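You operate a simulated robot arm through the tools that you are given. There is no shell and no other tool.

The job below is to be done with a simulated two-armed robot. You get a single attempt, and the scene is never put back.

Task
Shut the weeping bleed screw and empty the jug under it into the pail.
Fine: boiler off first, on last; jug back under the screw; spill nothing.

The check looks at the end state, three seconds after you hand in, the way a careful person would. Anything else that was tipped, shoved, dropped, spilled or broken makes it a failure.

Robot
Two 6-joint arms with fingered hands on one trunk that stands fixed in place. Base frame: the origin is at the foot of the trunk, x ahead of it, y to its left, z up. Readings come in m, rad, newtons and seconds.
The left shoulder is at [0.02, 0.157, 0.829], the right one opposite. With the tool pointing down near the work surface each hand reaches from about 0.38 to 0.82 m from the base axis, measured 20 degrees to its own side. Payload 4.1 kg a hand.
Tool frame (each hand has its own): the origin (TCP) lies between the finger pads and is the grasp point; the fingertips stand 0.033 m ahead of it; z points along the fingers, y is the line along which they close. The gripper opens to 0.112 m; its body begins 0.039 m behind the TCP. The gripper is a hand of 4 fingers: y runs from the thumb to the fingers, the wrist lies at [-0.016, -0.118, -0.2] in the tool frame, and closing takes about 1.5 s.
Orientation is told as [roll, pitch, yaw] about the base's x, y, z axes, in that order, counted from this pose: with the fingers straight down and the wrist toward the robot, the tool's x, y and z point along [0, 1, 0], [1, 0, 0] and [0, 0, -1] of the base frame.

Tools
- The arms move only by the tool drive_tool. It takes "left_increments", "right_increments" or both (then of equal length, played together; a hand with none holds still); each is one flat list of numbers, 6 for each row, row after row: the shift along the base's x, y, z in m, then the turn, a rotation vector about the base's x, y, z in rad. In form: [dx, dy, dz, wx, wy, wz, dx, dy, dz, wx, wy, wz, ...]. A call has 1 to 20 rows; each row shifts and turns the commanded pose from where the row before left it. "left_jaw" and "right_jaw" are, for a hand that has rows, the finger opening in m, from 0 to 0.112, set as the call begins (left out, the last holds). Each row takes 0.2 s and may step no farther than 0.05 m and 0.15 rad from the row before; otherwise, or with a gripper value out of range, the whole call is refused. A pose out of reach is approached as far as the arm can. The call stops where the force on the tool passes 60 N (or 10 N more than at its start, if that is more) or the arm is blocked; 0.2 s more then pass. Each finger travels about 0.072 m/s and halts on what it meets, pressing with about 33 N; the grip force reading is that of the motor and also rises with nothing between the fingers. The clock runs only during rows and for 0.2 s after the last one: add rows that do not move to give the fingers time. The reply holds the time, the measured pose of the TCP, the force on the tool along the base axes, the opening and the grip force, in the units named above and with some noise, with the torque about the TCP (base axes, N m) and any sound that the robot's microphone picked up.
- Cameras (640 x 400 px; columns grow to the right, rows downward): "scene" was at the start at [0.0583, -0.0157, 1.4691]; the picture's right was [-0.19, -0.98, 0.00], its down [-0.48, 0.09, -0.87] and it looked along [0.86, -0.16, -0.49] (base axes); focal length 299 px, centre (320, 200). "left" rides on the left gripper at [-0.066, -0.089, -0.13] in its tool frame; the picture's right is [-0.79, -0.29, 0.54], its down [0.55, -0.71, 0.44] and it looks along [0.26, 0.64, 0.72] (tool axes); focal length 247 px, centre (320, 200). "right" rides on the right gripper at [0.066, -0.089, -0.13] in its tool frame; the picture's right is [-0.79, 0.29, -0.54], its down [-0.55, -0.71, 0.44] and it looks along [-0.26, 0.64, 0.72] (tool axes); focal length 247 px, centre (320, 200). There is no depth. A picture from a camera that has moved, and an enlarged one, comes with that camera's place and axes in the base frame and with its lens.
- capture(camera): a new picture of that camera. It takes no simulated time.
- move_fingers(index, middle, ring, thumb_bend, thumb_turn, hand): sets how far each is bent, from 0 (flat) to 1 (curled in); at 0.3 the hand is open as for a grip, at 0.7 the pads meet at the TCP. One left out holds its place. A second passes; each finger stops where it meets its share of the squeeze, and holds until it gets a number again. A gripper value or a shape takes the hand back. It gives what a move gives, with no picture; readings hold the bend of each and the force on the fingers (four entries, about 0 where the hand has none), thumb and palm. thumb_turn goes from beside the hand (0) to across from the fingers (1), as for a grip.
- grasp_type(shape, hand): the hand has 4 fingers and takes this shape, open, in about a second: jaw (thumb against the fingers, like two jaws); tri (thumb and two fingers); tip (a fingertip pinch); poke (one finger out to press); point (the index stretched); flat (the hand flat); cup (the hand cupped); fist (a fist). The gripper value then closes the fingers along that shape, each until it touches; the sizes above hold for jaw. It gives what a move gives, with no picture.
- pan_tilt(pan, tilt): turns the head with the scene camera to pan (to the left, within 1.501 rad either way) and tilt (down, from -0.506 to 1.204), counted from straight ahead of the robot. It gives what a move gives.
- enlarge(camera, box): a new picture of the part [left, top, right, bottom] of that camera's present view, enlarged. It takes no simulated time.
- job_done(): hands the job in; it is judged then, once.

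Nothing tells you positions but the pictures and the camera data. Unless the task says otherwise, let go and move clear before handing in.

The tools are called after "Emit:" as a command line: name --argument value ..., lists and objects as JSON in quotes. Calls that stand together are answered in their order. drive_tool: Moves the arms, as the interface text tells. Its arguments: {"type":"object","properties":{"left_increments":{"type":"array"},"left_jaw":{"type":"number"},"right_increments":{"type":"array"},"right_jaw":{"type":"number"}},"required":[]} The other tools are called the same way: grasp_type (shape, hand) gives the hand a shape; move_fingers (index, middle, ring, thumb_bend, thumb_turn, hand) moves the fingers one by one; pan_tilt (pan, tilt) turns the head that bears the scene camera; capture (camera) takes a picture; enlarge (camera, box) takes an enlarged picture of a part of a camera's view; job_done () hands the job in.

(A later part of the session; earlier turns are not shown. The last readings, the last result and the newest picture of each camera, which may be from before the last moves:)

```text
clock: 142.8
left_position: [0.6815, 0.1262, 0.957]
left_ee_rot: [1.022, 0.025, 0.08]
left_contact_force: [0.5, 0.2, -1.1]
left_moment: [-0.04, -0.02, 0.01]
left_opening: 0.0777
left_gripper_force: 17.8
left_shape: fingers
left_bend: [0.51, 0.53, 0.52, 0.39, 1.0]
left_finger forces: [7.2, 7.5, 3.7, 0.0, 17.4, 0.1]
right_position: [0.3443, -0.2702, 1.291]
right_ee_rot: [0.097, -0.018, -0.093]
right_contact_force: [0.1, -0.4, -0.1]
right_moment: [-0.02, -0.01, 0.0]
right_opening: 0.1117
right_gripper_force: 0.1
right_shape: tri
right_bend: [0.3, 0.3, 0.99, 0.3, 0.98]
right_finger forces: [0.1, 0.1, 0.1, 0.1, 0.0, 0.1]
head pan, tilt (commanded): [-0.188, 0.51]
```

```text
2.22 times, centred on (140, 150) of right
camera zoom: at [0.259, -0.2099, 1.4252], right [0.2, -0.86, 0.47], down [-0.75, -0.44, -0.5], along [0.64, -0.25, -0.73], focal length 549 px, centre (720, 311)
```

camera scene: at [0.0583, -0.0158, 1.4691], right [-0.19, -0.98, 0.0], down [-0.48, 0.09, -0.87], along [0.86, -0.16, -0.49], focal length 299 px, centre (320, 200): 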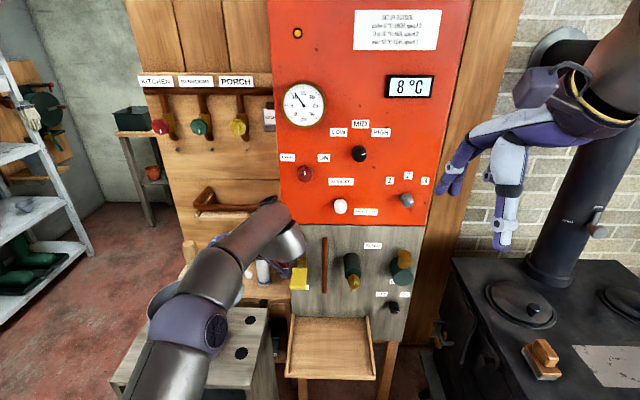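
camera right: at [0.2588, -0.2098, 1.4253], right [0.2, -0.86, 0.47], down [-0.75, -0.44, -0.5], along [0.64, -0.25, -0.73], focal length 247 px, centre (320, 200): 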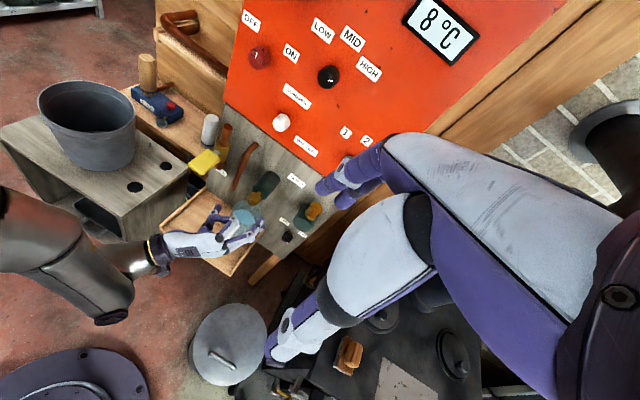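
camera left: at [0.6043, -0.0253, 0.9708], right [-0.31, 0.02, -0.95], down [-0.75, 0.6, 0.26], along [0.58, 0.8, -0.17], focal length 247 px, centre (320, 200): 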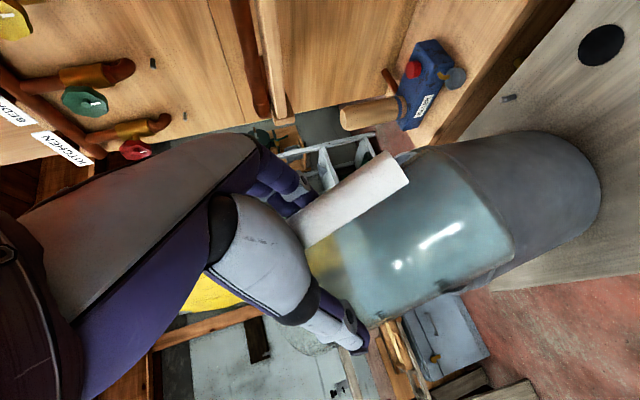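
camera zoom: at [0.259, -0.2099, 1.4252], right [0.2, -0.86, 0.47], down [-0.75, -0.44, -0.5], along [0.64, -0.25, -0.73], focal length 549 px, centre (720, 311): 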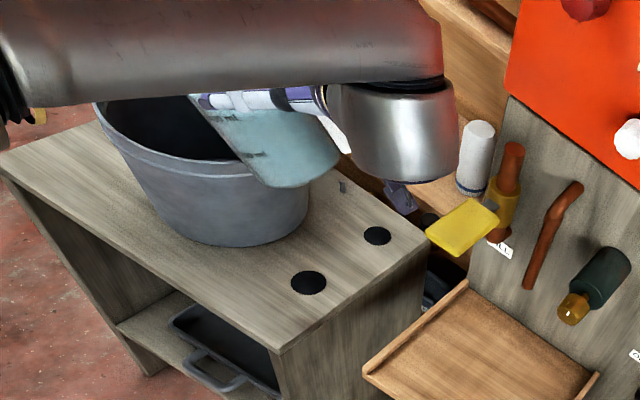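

At about 31° the jug's rim is over the pail and the hold is unchanged. I'll continue slowly with pauses so the water runs out gently.

Emit:
drive_tool --left_increments '[0.0045, 0.0105, 0, -0.138, -0.009, 0.03, 0, 0, 0, 0, 0, 0, 0.0045, 0.0072, 0, -0.07, -0.0065, 0.015, 0, 0, 0, 0, 0, 0, 0, 0, 0, -0.0675, -0.0065, 0.015, 0, 0, 0, 0, 0, 0, 0, 0, 0, 0, 0, 0]'

Emit:
capture --camera "left"

Emit:
enlarge --camera "right" --box '[20, 60, 260, 240]'

Emit:
enlarge --camera "scene" --box '[120, 230, 320, 390]'

```text
clock: 144.3
left_position: [0.6906, 0.144, 0.9578]
left_ee_rot: [0.747, 0.033, 0.131]
left_contact_force: [-0.4, 0.3, -1.2]
left_moment: [0.03, -0.05, 0.03]
left_opening: 0.0781
left_gripper_force: 17.6
left_shape: fingers
left_bend: [0.51, 0.53, 0.52, 0.39, 1.0]
left_finger forces: [7.1, 7.5, 3.8, 0.1, 17.3, 0.1]
right_position: [0.3437, -0.2715, 1.2924]
right_ee_rot: [0.095, -0.018, -0.093]
right_contact_force: [0.0, -0.6, 0.4]
right_moment: [0.01, -0.04, 0.05]
right_opening: 0.1119
right_gripper_force: 0.0
right_shape: tri
right_bend: [0.3, 0.3, 0.99, 0.3, 0.98]
right_finger forces: [0.1, 0.0, 0.1, 0.1, 0.0, 0.1]
head pan, tilt (commanded): [-0.188, 0.51]
```

```text
taken
camera left: at [0.6207, -0.0021, 1.0108], right [-0.29, -0.26, -0.92], down [-0.79, 0.6, 0.08], along [0.54, 0.76, -0.38], focal length 247 px, centre (320, 200)
```

left: 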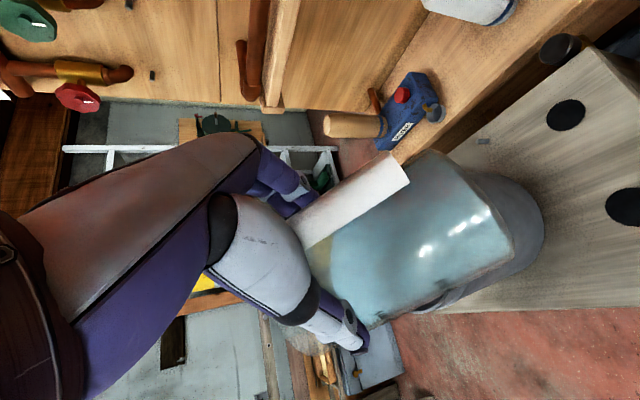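

```text
2.22 times, centred on (140, 150) of right
camera zoom: at [0.259, -0.2099, 1.4253], right [0.2, -0.86, 0.47], down [-0.75, -0.44, -0.5], along [0.64, -0.25, -0.73], focal length 549 px, centre (720, 311)
```

zoom: 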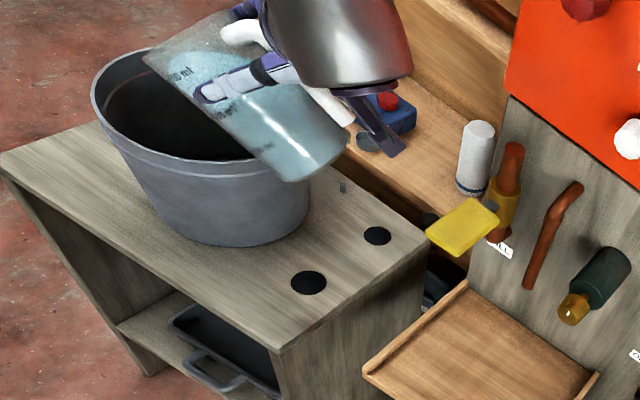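

```text
2.50 times, centred on (220, 310) of scene
camera zoom: at [0.0583, -0.0157, 1.4691], right [-0.19, -0.98, 0.0], down [-0.48, 0.09, -0.87], along [0.86, -0.16, -0.49], focal length 746 px, centre (570, -75)
```

zoom: 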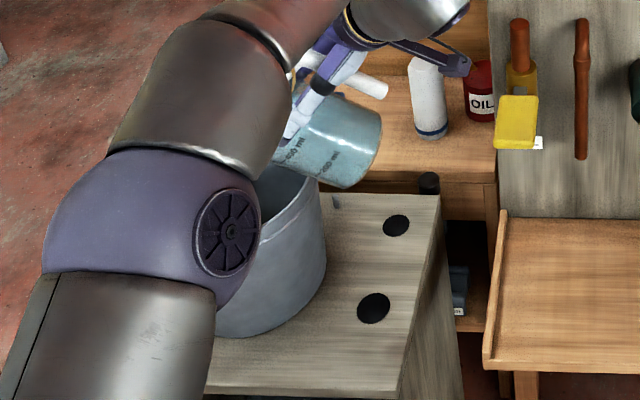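

Tipped about 47°; the spout is well over the pail's opening. Continuing slowly.

Emit:
drive_tool --left_increments '[0, 0.0036, 0, -0.0685, -0.009, 0.015, 0, 0, 0, 0, 0, 0, 0, 0.0036, 0, -0.0685, -0.009, 0.015, 0, 0, 0, 0, 0, 0, 0, 0.0036, 0, -0.068, -0.011, 0.015, 0, 0, 0, 0, 0, 0, 0, 0.0036, 0, -0.068, -0.011, 0.015, 0, 0, 0, 0, 0, 0, 0, 0, 0, 0, 0, 0]'

Emit:
enlarge --camera "right" --box '[20, 60, 260, 240]'

Emit:
capture --camera "left"

```text
clock: 146.3
left_position: [0.6919, 0.1603, 0.9573]
left_ee_rot: [0.471, 0.036, 0.182]
left_contact_force: [-0.7, -0.4, -1.2]
left_moment: [0.0, -0.01, 0.01]
left_opening: 0.0778
left_gripper_force: 17.6
left_shape: fingers
left_bend: [0.51, 0.53, 0.52, 0.39, 1.0]
left_finger forces: [7.1, 7.5, 3.9, 0.1, 17.3, 0.0]
right_position: [0.3435, -0.2701, 1.2902]
right_ee_rot: [0.096, -0.018, -0.092]
right_contact_force: [-0.2, -0.3, 0.3]
right_moment: [0.02, 0.0, -0.02]
right_opening: 0.1119
right_gripper_force: 0.0
right_shape: tri
right_bend: [0.3, 0.3, 0.99, 0.3, 0.98]
right_finger forces: [0.0, 0.1, 0.1, 0.0, 0.0, 0.0]
head pan, tilt (commanded): [-0.188, 0.51]
```

```text
2.22 times, centred on (140, 150) of right
camera zoom: at [0.259, -0.2099, 1.4253], right [0.2, -0.86, 0.47], down [-0.75, -0.44, -0.5], along [0.64, -0.25, -0.73], focal length 549 px, centre (720, 311)
```

zoom: 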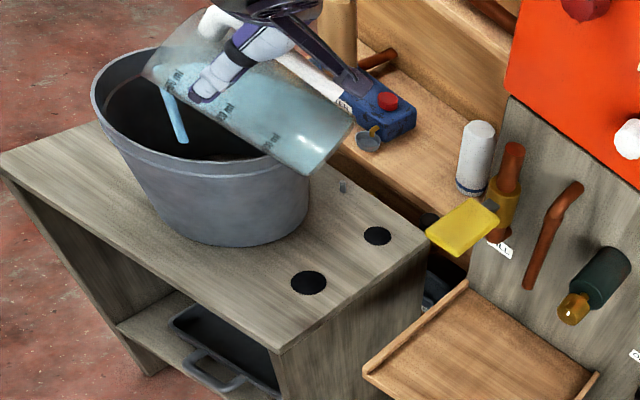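

```text
taken
camera left: at [0.6268, 0.028, 1.0464], right [-0.23, -0.51, -0.83], down [-0.83, 0.55, -0.11], along [0.51, 0.66, -0.55], focal length 247 px, centre (320, 200)
```

left: 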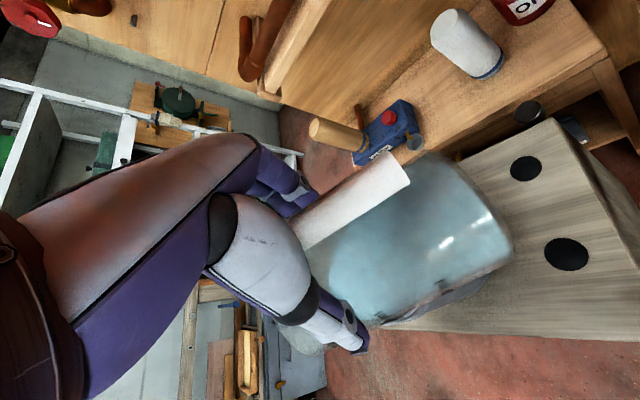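

Water is pouring neatly into the pail. I'll pause, then keep tipping in small steps.

Emit:
drive_tool --left_increments '[0, 0, 0, 0, 0, 0, 0, 0, 0, 0, 0, 0, 0, 0, 0, 0, 0, 0, 0, 0.0036, 0, -0.0675, -0.013, 0.015, 0, 0, 0, 0, 0, 0, 0, 0, 0, 0, 0, 0, 0, 0.0036, 0, -0.0675, -0.013, 0.015, 0, 0, 0, 0, 0, 0, 0, 0, 0, 0, 0, 0, 0, 0.0036, 0, -0.067, -0.015, 0.015, 0, 0, 0, 0, 0, 0, 0, 0, 0, 0, 0, 0, 0, 0.0036, 0, -0.067, -0.015, 0.015, 0, 0, 0, 0, 0, 0, 0, 0, 0, 0, 0, 0]'

Emit:
enlarge --camera "right" --box '[20, 60, 260, 240]'

Emit:
capture --camera "left"

```text
clock: 149.6
left_position: [0.691, 0.1737, 0.958]
left_ee_rot: [0.195, 0.039, 0.233]
left_contact_force: [0.0, -0.3, -2.5]
left_moment: [0.01, -0.06, -0.01]
left_opening: 0.0775
left_gripper_force: 18.0
left_shape: fingers
left_bend: [0.51, 0.53, 0.52, 0.39, 1.0]
left_finger forces: [7.0, 7.6, 4.0, 0.1, 17.4, 0.0]
right_position: [0.3444, -0.2719, 1.2917]
right_ee_rot: [0.096, -0.019, -0.092]
right_contact_force: [0.8, 0.1, 0.0]
right_moment: [-0.01, -0.01, 0.02]
right_opening: 0.1116
right_gripper_force: 0.0
right_shape: tri
right_bend: [0.3, 0.3, 0.99, 0.3, 0.98]
right_finger forces: [0.1, 0.0, 0.0, 0.0, 0.0, 0.0]
head pan, tilt (commanded): [-0.188, 0.51]
```

```text
2.22 times, centred on (140, 150) of right
camera zoom: at [0.2589, -0.2099, 1.4253], right [0.2, -0.86, 0.47], down [-0.75, -0.44, -0.5], along [0.64, -0.25, -0.73], focal length 549 px, centre (720, 311)
```

zoom: 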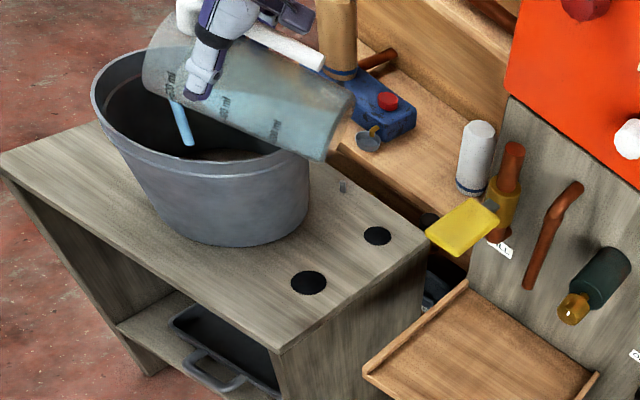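

```text
taken
camera left: at [0.6286, 0.0674, 1.0752], right [-0.15, -0.73, -0.67], down [-0.85, 0.44, -0.29], along [0.51, 0.52, -0.68], focal length 247 px, centre (320, 200)
```

left: 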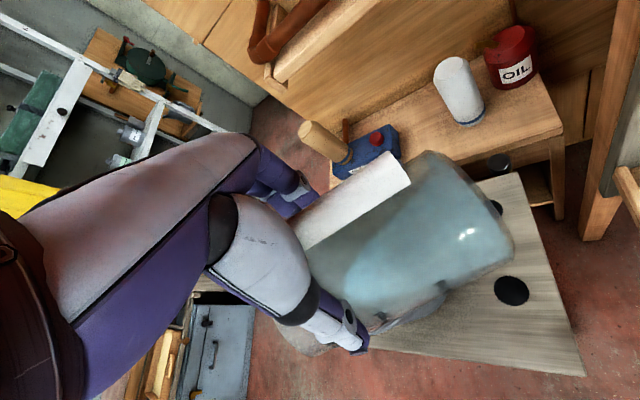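

About 79° now and still running into the pail. Continuing to tip and letting it drain.

Emit:
drive_tool --left_increments '[0, 0, 0, 0, 0, 0, 0, 0, 0, 0, 0, 0, 0, 0.0036, 0, -0.0665, -0.017, 0.015, 0, 0, 0, 0, 0, 0, 0, 0.0036, 0, -0.0665, -0.017, 0.015, 0, 0, 0, 0, 0, 0, 0, 0.0036, 0, -0.066, -0.019, 0.015, 0, 0, 0, 0, 0, 0, 0, 0.0036, 0, -0.066, -0.019, 0.015, 0, 0, 0, 0, 0, 0, 0, 0.0036, 0, -0.0655, -0.0215, 0.015, 0, 0, 0, 0, 0, 0, 0, 0.0036, 0, -0.0655, -0.0215, 0.015, 0, 0, 0, 0, 0, 0, 0, 0, 0, 0, 0, 0]'

Emit:
enlarge --camera "right" --box '[20, 60, 260, 240]'

Emit:
capture --camera "left"

```text
clock: 152.8
left_position: [0.6908, 0.1967, 0.9568]
left_ee_rot: [-0.219, 0.031, 0.307]
left_contact_force: [0.1, 0.6, -1.6]
left_moment: [0.05, -0.01, 0.01]
left_opening: 0.0781
left_gripper_force: 18.2
left_shape: fingers
left_bend: [0.51, 0.53, 0.52, 0.39, 1.0]
left_finger forces: [6.9, 7.4, 4.2, 0.0, 17.6, 0.1]
right_position: [0.343, -0.27, 1.2911]
right_ee_rot: [0.097, -0.018, -0.094]
right_contact_force: [-0.1, 0.2, 0.2]
right_moment: [-0.01, 0.03, -0.01]
right_opening: 0.1117
right_gripper_force: 0.0
right_shape: tri
right_bend: [0.3, 0.3, 0.99, 0.3, 0.98]
right_finger forces: [0.0, 0.0, 0.1, 0.0, 0.0, 0.1]
head pan, tilt (commanded): [-0.188, 0.51]
```

```text
2.22 times, centred on (140, 150) of right
camera zoom: at [0.259, -0.2099, 1.4253], right [0.2, -0.86, 0.47], down [-0.75, -0.44, -0.5], along [0.64, -0.25, -0.73], focal length 549 px, centre (720, 311)
```

zoom: 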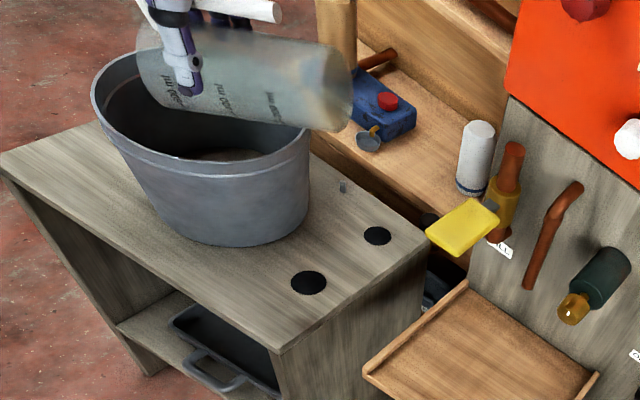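

```text
taken
camera left: at [0.6202, 0.1357, 1.1012], right [-0.01, -0.94, -0.35], down [-0.83, 0.21, -0.52], along [0.56, 0.28, -0.78], focal length 247 px, centre (320, 200)
```

left: 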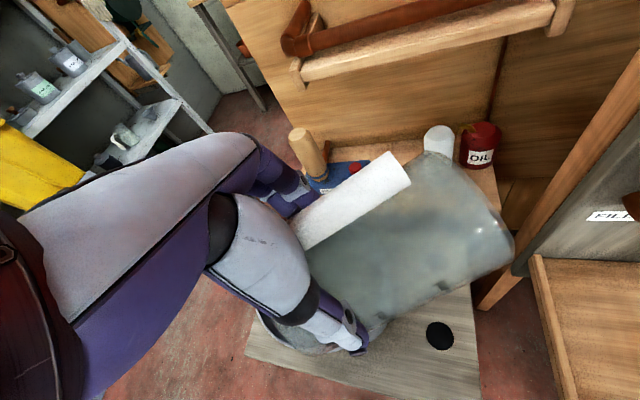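

The jug looks empty at about 103°, with no water streaming. I'll tip a little more and hold to let the last drops fall.

Emit:
drive_tool --left_increments '[0, 0.002, 0, -0.0655, -0.0215, 0.01, 0, 0.002, 0, -0.06, -0.02, 0.0, 0, 0, 0, 0, 0, 0, 0, 0, 0, 0, 0, 0, 0, 0, 0, 0, 0, 0, 0, 0, 0, 0, 0, 0, 0, 0, 0, 0, 0, 0, 0, 0, 0, 0, 0, 0, 0, 0, 0, 0, 0, 0, 0, 0, 0, 0, 0, 0, 0, 0, 0, 0, 0, 0, 0, 0, 0, 0, 0, 0]'

Emit:
enlarge --camera "right" --box '[40, 60, 180, 180]'

Emit:
enlarge --camera "left" --box '[260, 140, 540, 370]'

Emit:
capture --camera "scene"

```text
clock: 155.3
left_position: [0.6901, 0.2015, 0.9554]
left_ee_rot: [-0.35, 0.033, 0.312]
left_contact_force: [1.0, -1.0, -1.9]
left_moment: [0.04, -0.03, 0.03]
left_opening: 0.0779
left_gripper_force: 18.3
left_shape: fingers
left_bend: [0.51, 0.53, 0.52, 0.39, 1.0]
left_finger forces: [7.0, 7.5, 4.2, 0.0, 17.5, 0.0]
right_position: [0.3445, -0.2711, 1.2913]
right_ee_rot: [0.096, -0.017, -0.093]
right_contact_force: [0.1, 0.8, 0.1]
right_moment: [0.06, -0.02, 0.04]
right_opening: 0.112
right_gripper_force: 0.1
right_shape: tri
right_bend: [0.3, 0.3, 0.99, 0.3, 0.98]
right_finger forces: [0.0, 0.1, 0.0, 0.0, 0.0, 0.1]
head pan, tilt (commanded): [-0.188, 0.51]
```

```text
3.33 times, centred on (110, 120) of right
camera zoom: at [0.259, -0.2099, 1.4253], right [0.2, -0.86, 0.47], down [-0.75, -0.44, -0.5], along [0.64, -0.25, -0.73], focal length 823 px, centre (1020, 467)
```

zoom: 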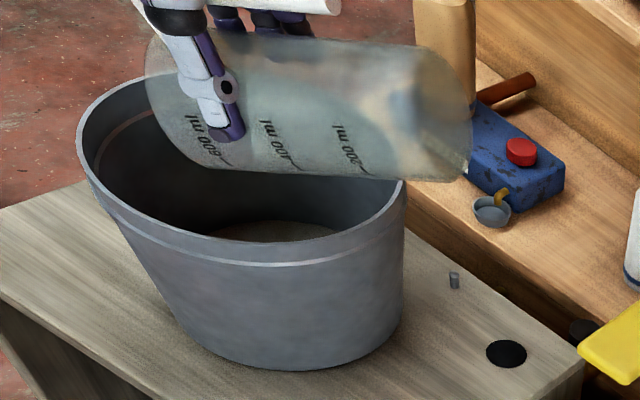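

```text
1.74 times, centred on (400, 255) of left
camera zoom: at [0.6151, 0.1575, 1.1041], right [0.01, -0.97, -0.23], down [-0.81, 0.13, -0.58], along [0.59, 0.19, -0.79], focal length 430 px, centre (181, 104)
```

zoom: 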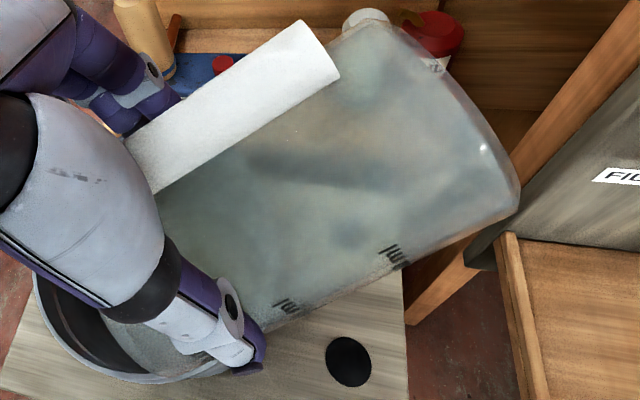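

```text
taken
camera scene: at [0.0583, -0.0157, 1.4691], right [-0.19, -0.98, 0.0], down [-0.48, 0.09, -0.87], along [0.86, -0.16, -0.49], focal length 299 px, centre (320, 200)
```

scene: 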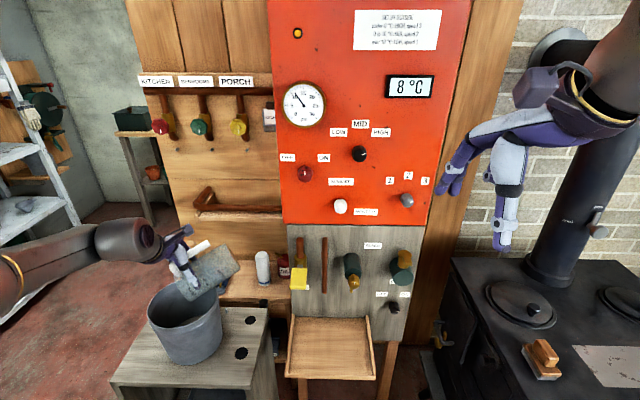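

The jug is empty and the bench around the pail is dry. I'll tip it upright again along the same path.

Emit:
drive_tool --left_increments '[0, -0.002, 0, 0.06, 0.02, 0, 0, -0.002, 0, 0.0655, 0.0215, -0.01, 0, -0.0072, 0, 0.131, 0.043, -0.03, 0, -0.0072, 0, 0.132, 0.038, -0.03, 0, -0.0072, 0, 0.133, 0.034, -0.03, 0, -0.0072, 0, 0.134, 0.03, -0.03, 0, -0.0072, 0, 0.135, 0.026, -0.03, 0, -0.0072, 0, 0.136, 0.022, -0.03, 0, -0.0072, 0, 0.137, 0.018, -0.03, -0.0045, -0.0072, 0, 0.1375, 0.013, -0.03, -0.0045, -0.0105, 0, 0.138, 0.009, -0.03, -0.0045, -0.0105, 0.001, 0.138, 0.005, -0.03, -0.0045, -0.0105, 0.001, 0.138, 0.001, -0.03, -0.0045, -0.0105, 0.001, 0.138, -0.003, -0.03, -0.0045, -0.0105, 0.001, 0.138, -0.008, -0.03, 0, 0, 0, 0, 0, 0]'

Emit:
capture --camera "scene"

Emit:
enlarge --camera "right" --box '[20, 60, 260, 240]'

Emit:
capture --camera "left"

```text
clock: 158.8
left_position: [0.6645, 0.0849, 0.9617]
left_ee_rot: [1.578, 0.007, -0.032]
left_contact_force: [-0.8, 0.2, -1.8]
left_moment: [-0.07, -0.04, -0.04]
left_opening: 0.0774
left_gripper_force: 18.2
left_shape: fingers
left_bend: [0.51, 0.53, 0.52, 0.39, 1.0]
left_finger forces: [7.4, 7.4, 3.5, 0.1, 17.5, 0.0]
right_position: [0.3448, -0.2706, 1.2906]
right_ee_rot: [0.096, -0.019, -0.093]
right_contact_force: [-0.2, -0.5, 0.9]
right_moment: [0.03, 0.01, 0.01]
right_opening: 0.112
right_gripper_force: 0.1
right_shape: tri
right_bend: [0.3, 0.3, 0.99, 0.3, 0.98]
right_finger forces: [0.1, 0.0, 0.0, 0.1, 0.0, 0.0]
head pan, tilt (commanded): [-0.188, 0.51]
```

```text
taken
camera scene: at [0.0583, -0.0157, 1.4691], right [-0.19, -0.98, 0.0], down [-0.48, 0.09, -0.87], along [0.86, -0.16, -0.49], focal length 299 px, centre (320, 200)
```

scene: 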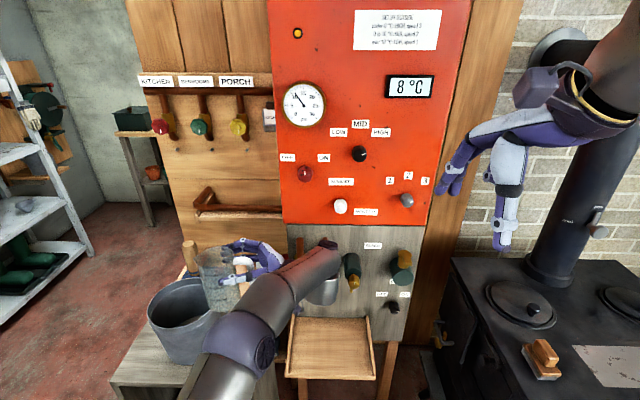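

```text
2.22 times, centred on (140, 150) of right
camera zoom: at [0.2589, -0.2098, 1.4253], right [0.2, -0.86, 0.47], down [-0.75, -0.44, -0.5], along [0.64, -0.25, -0.73], focal length 549 px, centre (720, 311)
```

zoom: 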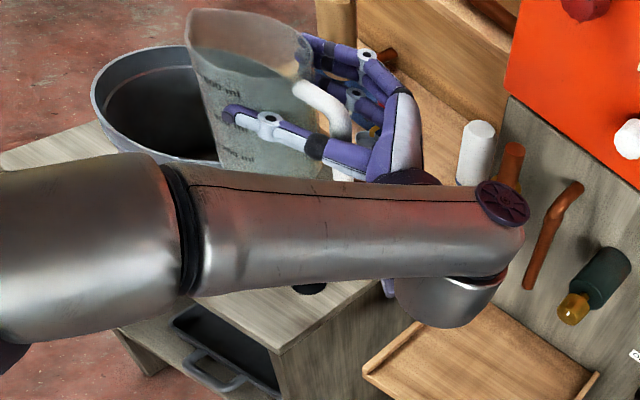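

```text
taken
camera left: at [0.5694, -0.0425, 0.8951], right [-0.28, 0.55, -0.79], down [-0.69, 0.45, 0.56], along [0.67, 0.7, 0.26], focal length 247 px, centre (320, 200)
```

left: 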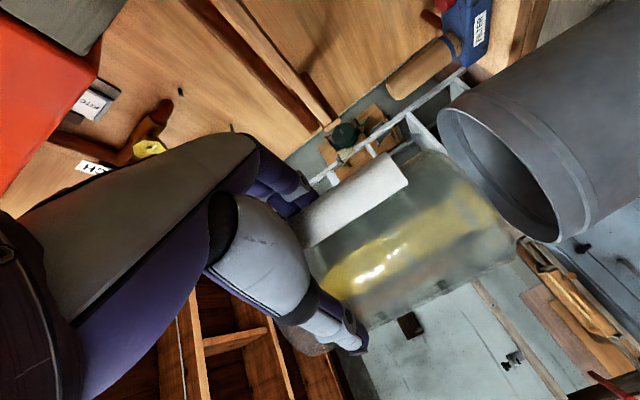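

Upright, empty, and still held exactly as before. I'll carry it back along the same route to in front of the tray.

Emit:
drive_tool --left_increments '[-0.0215, -0.017, 0, 0, 0, -0.08, -0.0215, -0.017, 0, 0, 0, -0.08, -0.0215, -0.017, 0, 0, 0, -0.08, -0.0215, -0.017, 0, 0, 0, -0.08, -0.0215, -0.017, 0, 0, 0, -0.08, -0.004, -0.025, 0, 0, 0, -0.09, -0.004, -0.025, 0, 0, 0, -0.09, -0.004, -0.025, 0, 0, 0, -0.09, -0.004, -0.025, 0, 0, 0, -0.09, -0.004, -0.025, 0, 0, 0, -0.09, -0.004, -0.025, 0, 0, 0, -0.09, -0.001, -0.0106, -0.0006, 0, 0, -0.1, -0.001, -0.0106, -0.0006, 0, 0, -0.1, -0.001, -0.0106, -0.0006, 0, 0, -0.1, -0.001, -0.0106, -0.0006, 0, 0, -0.1, -0.001, -0.0106, -0.0006, 0, 0, -0.11, 0, 0, 0, 0, 0, 0]'

Emit:
capture --camera "scene"

Emit:
capture --camera "left"

```text
clock: 162.3
left_position: [0.5261, -0.2025, 0.9589]
left_ee_rot: [1.575, 0.009, -1.482]
left_contact_force: [-0.7, 0.4, -1.2]
left_moment: [0.03, 0.01, -0.02]
left_opening: 0.0771
left_gripper_force: 17.6
left_shape: fingers
left_bend: [0.51, 0.53, 0.52, 0.39, 1.0]
left_finger forces: [7.1, 7.3, 3.3, 0.0, 17.1, 0.0]
right_position: [0.3442, -0.2715, 1.2904]
right_ee_rot: [0.098, -0.017, -0.093]
right_contact_force: [-0.6, -0.1, -0.3]
right_moment: [0.01, -0.01, 0.0]
right_opening: 0.112
right_gripper_force: 0.1
right_shape: tri
right_bend: [0.3, 0.3, 0.99, 0.3, 0.98]
right_finger forces: [0.0, 0.0, 0.0, 0.0, 0.0, 0.0]
head pan, tilt (commanded): [-0.188, 0.51]
```

```text
taken
camera scene: at [0.0583, -0.0157, 1.4691], right [-0.19, -0.98, 0.0], down [-0.48, 0.09, -0.87], along [0.86, -0.16, -0.49], focal length 299 px, centre (320, 200)
```

scene: 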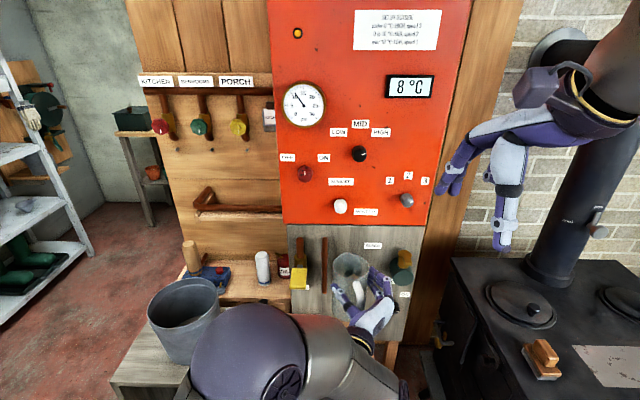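

```text
taken
camera left: at [0.3888, -0.1254, 0.8924], right [0.51, 0.34, -0.79], down [0.37, 0.74, 0.56], along [0.77, -0.58, 0.26], focal length 247 px, centre (320, 200)
```

left: 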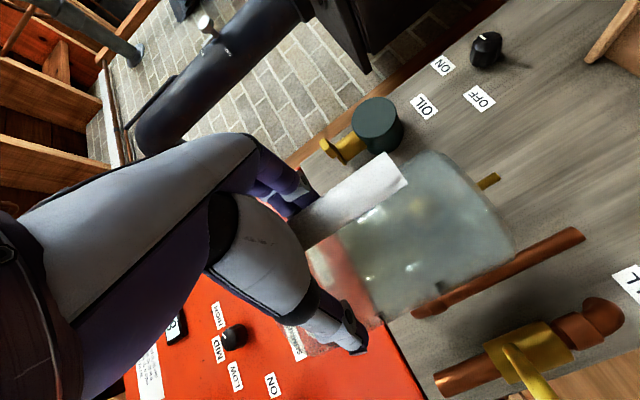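

The empty jug is in front of the panel at the right angle for its old orientation. I'll lower it to just above tray height, clear of the screw.

Emit:
drive_tool --left_increments '[0, 0, -0.0224, 0, 0, 0, 0, 0, -0.0224, 0, 0, 0, 0, 0, -0.0224, 0, 0, 0, 0, 0, -0.0224, 0, 0, 0, 0, 0, -0.0224, 0, 0, 0, 0, 0, -0.0224, 0, 0, 0, 0, 0, -0.0224, 0, 0, 0, 0, 0, -0.0224, 0, 0, 0, 0, 0, -0.0224, 0, 0, 0, 0, 0, -0.022, 0, 0, 0]'

Emit:
enlarge --camera "scene" --box '[290, 270, 410, 390]'

Emit:
enlarge --camera "right" --box '[150, 170, 290, 300]'

Emit:
capture --camera "left"

```text
clock: 164.6
left_position: [0.5263, -0.2024, 0.7356]
left_ee_rot: [1.577, 0.006, -1.481]
left_contact_force: [0.5, 0.2, -1.6]
left_moment: [-0.03, 0.07, 0.0]
left_opening: 0.0775
left_gripper_force: 17.3
left_shape: fingers
left_bend: [0.51, 0.53, 0.52, 0.39, 1.0]
left_finger forces: [7.2, 7.1, 3.3, 0.1, 16.9, 0.0]
right_position: [0.3438, -0.2717, 1.2915]
right_ee_rot: [0.095, -0.016, -0.091]
right_contact_force: [-0.3, -0.1, 0.6]
right_moment: [-0.03, 0.02, 0.02]
right_opening: 0.1116
right_gripper_force: 0.2
right_shape: tri
right_bend: [0.3, 0.3, 0.99, 0.3, 0.98]
right_finger forces: [0.0, 0.0, 0.1, 0.0, 0.1, 0.0]
head pan, tilt (commanded): [-0.188, 0.51]
```

```text
3.33 times, centred on (350, 330) of scene
camera zoom: at [0.0582, -0.0157, 1.4691], right [-0.19, -0.98, 0.0], down [-0.48, 0.09, -0.87], along [0.86, -0.16, -0.49], focal length 995 px, centre (220, -233)
```

zoom: 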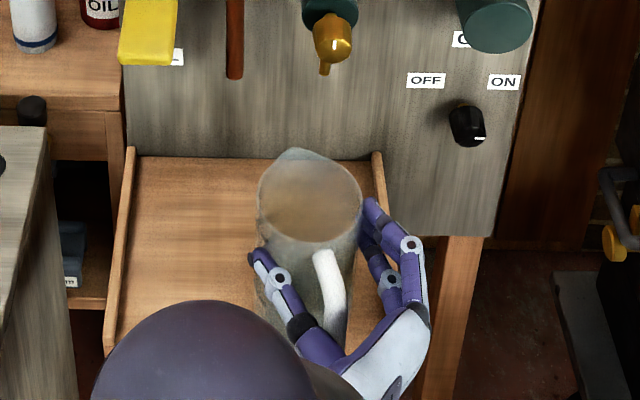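

```text
3.08 times, centred on (220, 235) of right
camera zoom: at [0.2589, -0.2098, 1.4253], right [0.2, -0.86, 0.47], down [-0.75, -0.44, -0.5], along [0.64, -0.25, -0.73], focal length 760 px, centre (628, 92)
```

zoom: 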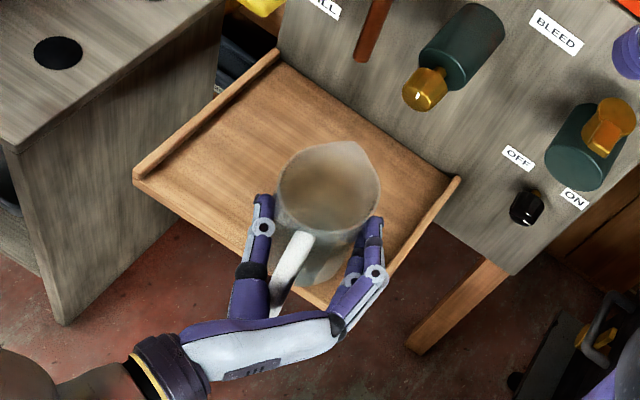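

```text
taken
camera left: at [0.3893, -0.1259, 0.6693], right [0.51, 0.34, -0.79], down [0.37, 0.74, 0.56], along [0.78, -0.58, 0.26], focal length 247 px, centre (320, 200)
```

left: 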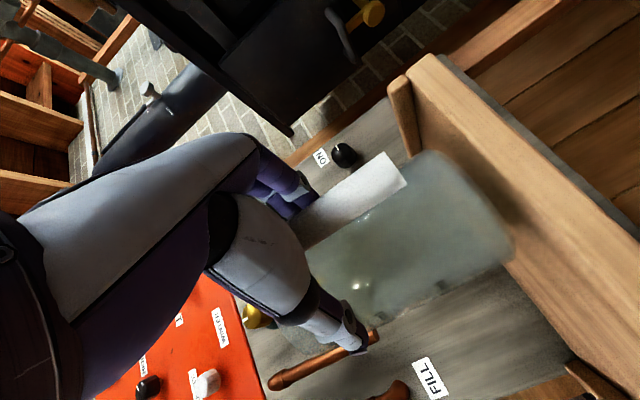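

The jug hovers empty at the tray's front edge, and the nozzle is dry. I'll slide it back in under the screw at the same height as it came out, turning it slightly to its old angle.

Emit:
drive_tool --left_increments '[0.012, -0.0035, -0.0005, 0, 0, -0.019, 0.012, -0.0035, -0.0005, 0, 0, -0.019, 0.012, -0.0035, -0.0005, 0, 0, -0.019, 0.012, -0.0035, -0.0005, 0, 0, -0.019, 0.012, -0.0035, -0.0005, 0, 0, -0.019, 0.012, -0.0035, 0, 0, 0, -0.019, 0.012, -0.0035, 0, 0, 0, -0.019, 0.012, -0.0035, 0, 0, 0, -0.019, 0, 0, 0, 0, 0, 0]'

Emit:
enlarge --camera "scene" --box '[290, 260, 410, 380]'

Emit:
enlarge --camera "right" --box '[170, 170, 290, 290]'

Emit:
capture --camera "left"

```text
clock: 166.6
left_position: [0.624, -0.2318, 0.7318]
left_ee_rot: [1.576, 0.008, -1.631]
left_contact_force: [0.4, -0.4, -0.7]
left_moment: [0.0, 0.02, -0.02]
left_opening: 0.0769
left_gripper_force: 16.8
left_shape: fingers
left_bend: [0.51, 0.53, 0.52, 0.39, 1.0]
left_finger forces: [7.2, 7.0, 3.2, 0.0, 16.7, 0.0]
right_position: [0.3444, -0.2704, 1.2909]
right_ee_rot: [0.098, -0.017, -0.09]
right_contact_force: [0.5, 0.2, -0.2]
right_moment: [-0.02, -0.01, 0.02]
right_opening: 0.1119
right_gripper_force: 0.0
right_shape: tri
right_bend: [0.3, 0.3, 0.99, 0.3, 0.98]
right_finger forces: [0.0, 0.1, 0.0, 0.0, 0.1, 0.0]
head pan, tilt (commanded): [-0.188, 0.51]
```

```text
3.33 times, centred on (350, 320) of scene
camera zoom: at [0.0583, -0.0157, 1.4691], right [-0.19, -0.98, 0.0], down [-0.48, 0.09, -0.87], along [0.86, -0.16, -0.49], focal length 995 px, centre (220, -200)
```

zoom: 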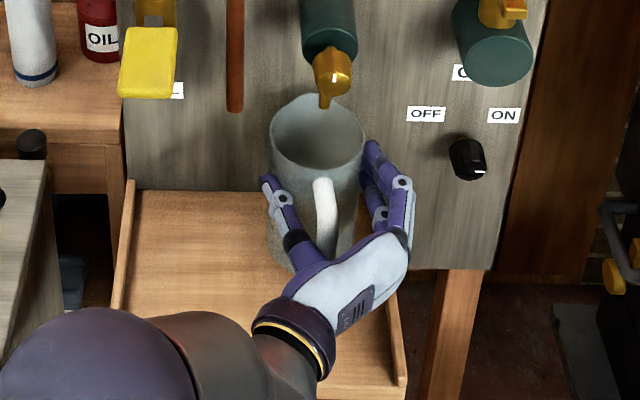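

```text
3.33 times, centred on (230, 230) of right
camera zoom: at [0.2589, -0.2099, 1.4253], right [0.2, -0.86, 0.47], down [-0.75, -0.44, -0.5], along [0.64, -0.25, -0.73], focal length 823 px, centre (620, 100)
```

zoom: 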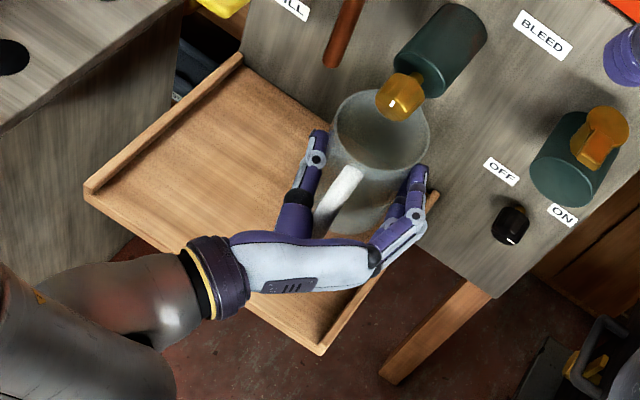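

```text
taken
camera left: at [0.4993, -0.1343, 0.6659], right [0.56, 0.26, -0.79], down [0.48, 0.68, 0.56], along [0.68, -0.69, 0.26], focal length 247 px, centre (320, 200)
```

left: 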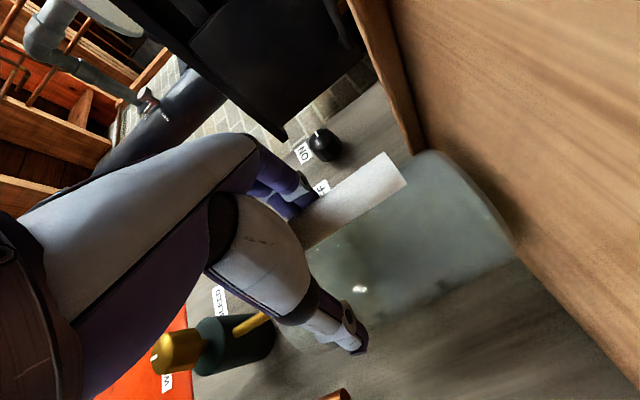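

The jug is back under the nozzle. I'll nudge it a few millimetres further in and lower it to the tray in small steps until it touches.

Emit:
drive_tool --left_increments '[0.006, -0.003, 0, 0, 0, 0, 0, 0, -0.003, 0, 0, 0, 0, 0, -0.003, 0, 0, 0, 0, 0, 0, 0, 0, 0]'

Emit:
drive_tool --left_increments '[0, 0, -0.002, 0, 0, 0, 0, 0, 0, 0, 0, 0]'

Emit:
drive_tool --left_increments '[0, 0, -0.002, 0, 0, 0, 0, 0, 0, 0, 0, 0]'

Emit:
enlarge --camera "left" --box '[300, 120, 600, 340]'

```text
clock: 167.6
left_position: [0.6287, -0.2345, 0.7254]
left_ee_rot: [1.575, 0.008, -1.632]
left_contact_force: [0.6, -0.2, -0.5]
left_moment: [-0.03, 0.06, -0.02]
left_opening: 0.0773
left_gripper_force: 16.9
left_shape: fingers
left_bend: [0.51, 0.53, 0.52, 0.39, 1.0]
left_finger forces: [7.2, 7.2, 3.2, 0.0, 16.8, 0.0]
right_position: [0.3447, -0.2708, 1.2913]
right_ee_rot: [0.097, -0.018, -0.092]
right_contact_force: [0.5, 1.1, -0.8]
right_moment: [-0.01, 0.0, 0.02]
right_opening: 0.112
right_gripper_force: 0.0
right_shape: tri
right_bend: [0.3, 0.3, 0.99, 0.3, 0.98]
right_finger forces: [0.0, 0.0, 0.0, 0.1, 0.0, 0.1]
head pan, tilt (commanded): [-0.188, 0.51]
```

```text
clock: 168.2
left_position: [0.6282, -0.2333, 0.7234]
left_ee_rot: [1.576, 0.006, -1.631]
left_contact_force: [0.2, 0.6, -0.7]
left_moment: [-0.02, 0.1, -0.05]
left_opening: 0.0773
left_gripper_force: 17.6
left_shape: fingers
left_bend: [0.51, 0.53, 0.52, 0.39, 1.0]
left_finger forces: [7.2, 7.1, 3.3, 0.0, 16.7, 0.1]
right_position: [0.3443, -0.2709, 1.2915]
right_ee_rot: [0.097, -0.017, -0.094]
right_contact_force: [-0.1, -0.5, -0.1]
right_moment: [0.02, -0.03, -0.03]
right_opening: 0.1119
right_gripper_force: 0.1
right_shape: tri
right_bend: [0.3, 0.3, 0.99, 0.3, 0.98]
right_finger forces: [0.1, 0.0, 0.1, 0.0, 0.1, 0.0]
head pan, tilt (commanded): [-0.188, 0.51]
```

```text
clock: 168.8
left_position: [0.6295, -0.235, 0.7226]
left_ee_rot: [1.578, 0.006, -1.633]
left_contact_force: [-0.6, -0.2, -0.8]
left_moment: [-0.03, 0.02, 0.03]
left_opening: 0.0772
left_gripper_force: 17.0
left_shape: fingers
left_bend: [0.51, 0.53, 0.52, 0.39, 1.0]
left_finger forces: [7.2, 7.2, 3.4, 0.0, 16.9, 0.1]
right_position: [0.3434, -0.2707, 1.2916]
right_ee_rot: [0.096, -0.019, -0.093]
right_contact_force: [-0.6, -1.3, -0.3]
right_moment: [-0.03, -0.02, 0.01]
right_opening: 0.1117
right_gripper_force: 0.0
right_shape: tri
right_bend: [0.3, 0.3, 0.99, 0.3, 0.98]
right_finger forces: [0.1, 0.0, 0.0, 0.1, 0.1, 0.0]
head pan, tilt (commanded): [-0.188, 0.51]
```

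```text
1.82 times, centred on (450, 230) of left
camera zoom: at [0.5048, -0.1368, 0.656], right [0.56, 0.26, -0.79], down [0.48, 0.68, 0.56], along [0.68, -0.69, 0.26], focal length 449 px, centre (84, 146)
```

zoom: 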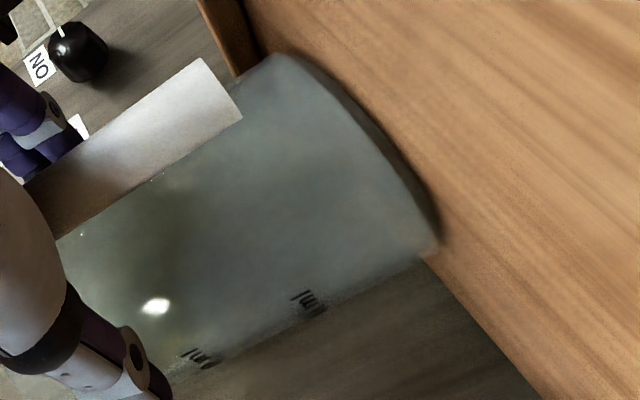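

It's within a millimetre or two of the tray. Lowering a touch more until it bears.

Emit:
drive_tool --left_increments '[0, 0, -0.0015, 0, 0, 0, 0, 0, 0, 0, 0, 0]'

Emit:
drive_tool --left_increments '[0, 0, -0.0015, 0, 0, 0, 0, 0, 0, 0, 0, 0]'

Emit:
enlarge --camera "left" --box '[300, 120, 600, 340]'

```text
clock: 169.3
left_position: [0.6291, -0.2348, 0.7216]
left_ee_rot: [1.579, 0.007, -1.631]
left_contact_force: [-1.4, 0.0, 3.9]
left_moment: [-0.08, -0.14, -0.02]
left_opening: 0.0771
left_gripper_force: 18.1
left_shape: fingers
left_bend: [0.51, 0.53, 0.52, 0.39, 1.0]
left_finger forces: [7.2, 7.1, 3.6, 0.0, 17.5, 0.1]
right_position: [0.3444, -0.2715, 1.2919]
right_ee_rot: [0.096, -0.018, -0.093]
right_contact_force: [0.0, 0.6, -0.2]
right_moment: [0.02, 0.01, -0.01]
right_opening: 0.112
right_gripper_force: 0.0
right_shape: tri
right_bend: [0.3, 0.3, 0.99, 0.3, 0.98]
right_finger forces: [0.0, 0.0, 0.0, 0.0, 0.1, 0.1]
head pan, tilt (commanded): [-0.188, 0.51]
```

```text
clock: 169.9
left_position: [0.6301, -0.233, 0.7209]
left_ee_rot: [1.581, 0.008, -1.633]
left_contact_force: [-2.9, 0.4, 8.4]
left_moment: [-0.23, -0.26, -0.05]
left_opening: 0.0774
left_gripper_force: 17.6
left_shape: fingers
left_bend: [0.51, 0.53, 0.52, 0.39, 1.0]
left_finger forces: [7.6, 7.2, 3.5, 0.1, 17.6, 0.0]
right_position: [0.3433, -0.2714, 1.2899]
right_ee_rot: [0.095, -0.017, -0.094]
right_contact_force: [-0.7, -0.4, -0.4]
right_moment: [0.05, -0.02, 0.01]
right_opening: 0.1118
right_gripper_force: 0.1
right_shape: tri
right_bend: [0.3, 0.3, 0.99, 0.3, 0.98]
right_finger forces: [0.1, 0.0, 0.0, 0.0, 0.1, 0.0]
head pan, tilt (commanded): [-0.188, 0.51]
```

```text
1.82 times, centred on (450, 230) of left
camera zoom: at [0.5049, -0.1366, 0.654], right [0.56, 0.26, -0.79], down [0.47, 0.68, 0.56], along [0.68, -0.69, 0.26], focal length 449 px, centre (84, 146)
```

zoom: 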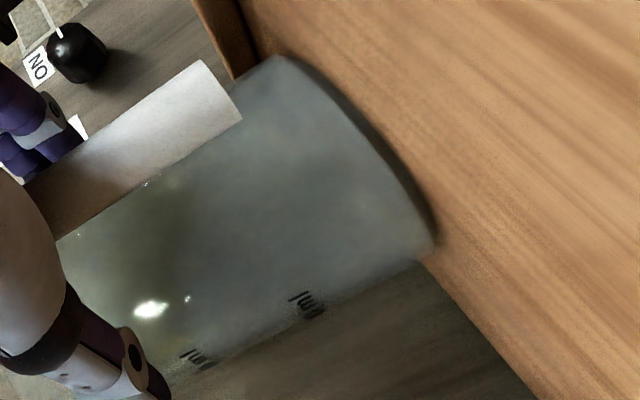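

It's resting on the tray now. I'll take off the extra pressure and open the hand gradually from both sides.

Emit:
drive_tool --left_increments '[0, 0, 0.001, 0, 0, 0, 0, 0, 0, 0, 0, 0]'

Emit:
move_fingers --hand "left" --index 0.53 --middle 0.54 --ring 0.53 --thumb_bend 0.44

Emit:
move_fingers --hand "left" --index 0.44 --middle 0.44 --ring 0.44 --thumb_bend 0.32

Emit:
enlarge --camera "scene" --box '[290, 260, 410, 380]'

Emit:
enlarge --camera "right" --box '[170, 170, 290, 290]'

```text
clock: 170.6
left_position: [0.6293, -0.2333, 0.7209]
left_ee_rot: [1.578, 0.006, -1.633]
left_contact_force: [-0.1, -0.3, 9.1]
left_moment: [-0.26, -0.26, -0.06]
left_opening: 0.0772
left_gripper_force: 17.5
left_shape: fingers
left_bend: [0.51, 0.53, 0.52, 0.39, 1.0]
left_finger forces: [7.8, 7.3, 3.6, 0.0, 16.8, 0.1]
right_position: [0.3449, -0.2706, 1.2914]
right_ee_rot: [0.096, -0.017, -0.092]
right_contact_force: [0.0, -0.3, -0.1]
right_moment: [0.01, 0.01, 0.01]
right_opening: 0.1119
right_gripper_force: 0.0
right_shape: tri
right_bend: [0.3, 0.3, 0.99, 0.3, 0.98]
right_finger forces: [0.0, 0.0, 0.0, 0.0, 0.0, 0.0]
head pan, tilt (commanded): [-0.188, 0.51]
```

```text
clock: 171.6
left_position: [0.6294, -0.2325, 0.7204]
left_ee_rot: [1.575, 0.008, -1.633]
left_contact_force: [0.9, 1.5, 5.0]
left_moment: [0.04, -0.16, -0.01]
left_opening: 0.0785
left_gripper_force: 7.5
left_shape: fingers
left_bend: [0.5, 0.52, 0.51, 0.37, 1.0]
left_finger forces: [2.6, 2.9, 1.6, 0.0, 7.7, 0.0]
right_position: [0.3438, -0.2702, 1.2923]
right_ee_rot: [0.095, -0.018, -0.094]
right_contact_force: [-0.1, -0.4, -0.1]
right_moment: [0.0, 0.04, 0.01]
right_opening: 0.1118
right_gripper_force: 0.1
right_shape: tri
right_bend: [0.3, 0.3, 0.99, 0.3, 0.98]
right_finger forces: [0.1, 0.1, 0.0, 0.0, 0.1, 0.0]
head pan, tilt (commanded): [-0.188, 0.51]
```

```text
clock: 172.6
left_position: [0.6292, -0.2345, 0.7204]
left_ee_rot: [1.575, 0.007, -1.632]
left_contact_force: [0.4, -0.2, -0.1]
left_moment: [0.02, 0.01, -0.03]
left_opening: 0.0905
left_gripper_force: 0.1
left_shape: fingers
left_bend: [0.44, 0.44, 0.44, 0.32, 0.98]
left_finger forces: [0.1, 0.1, 0.0, 0.0, 0.0, 0.0]
right_position: [0.3438, -0.2713, 1.2909]
right_ee_rot: [0.096, -0.017, -0.092]
right_contact_force: [0.6, 0.2, -0.5]
right_moment: [-0.01, -0.01, -0.02]
right_opening: 0.1118
right_gripper_force: 0.2
right_shape: tri
right_bend: [0.3, 0.3, 0.99, 0.3, 0.98]
right_finger forces: [0.0, 0.0, 0.0, 0.0, 0.0, 0.0]
head pan, tilt (commanded): [-0.188, 0.51]
```

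```text
3.33 times, centred on (350, 320) of scene
camera zoom: at [0.0583, -0.0157, 1.4691], right [-0.19, -0.98, 0.0], down [-0.48, 0.09, -0.87], along [0.86, -0.16, -0.49], focal length 995 px, centre (220, -200)
```

zoom: 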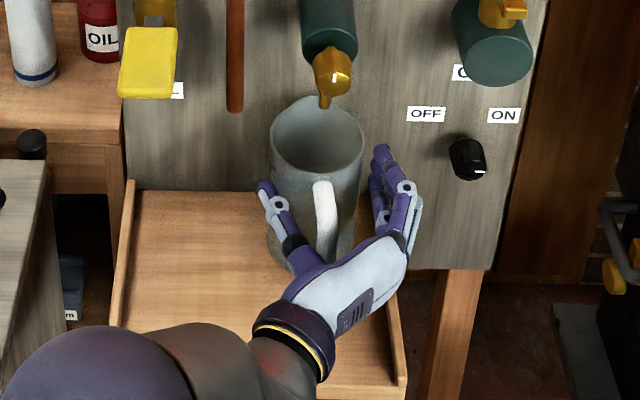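

```text
3.33 times, centred on (230, 230) of right
camera zoom: at [0.2589, -0.2099, 1.4253], right [0.2, -0.86, 0.47], down [-0.75, -0.44, -0.5], along [0.64, -0.25, -0.73], focal length 823 px, centre (620, 100)
```

zoom: 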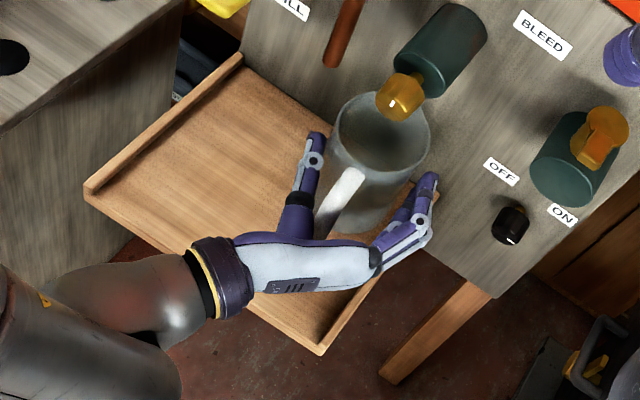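

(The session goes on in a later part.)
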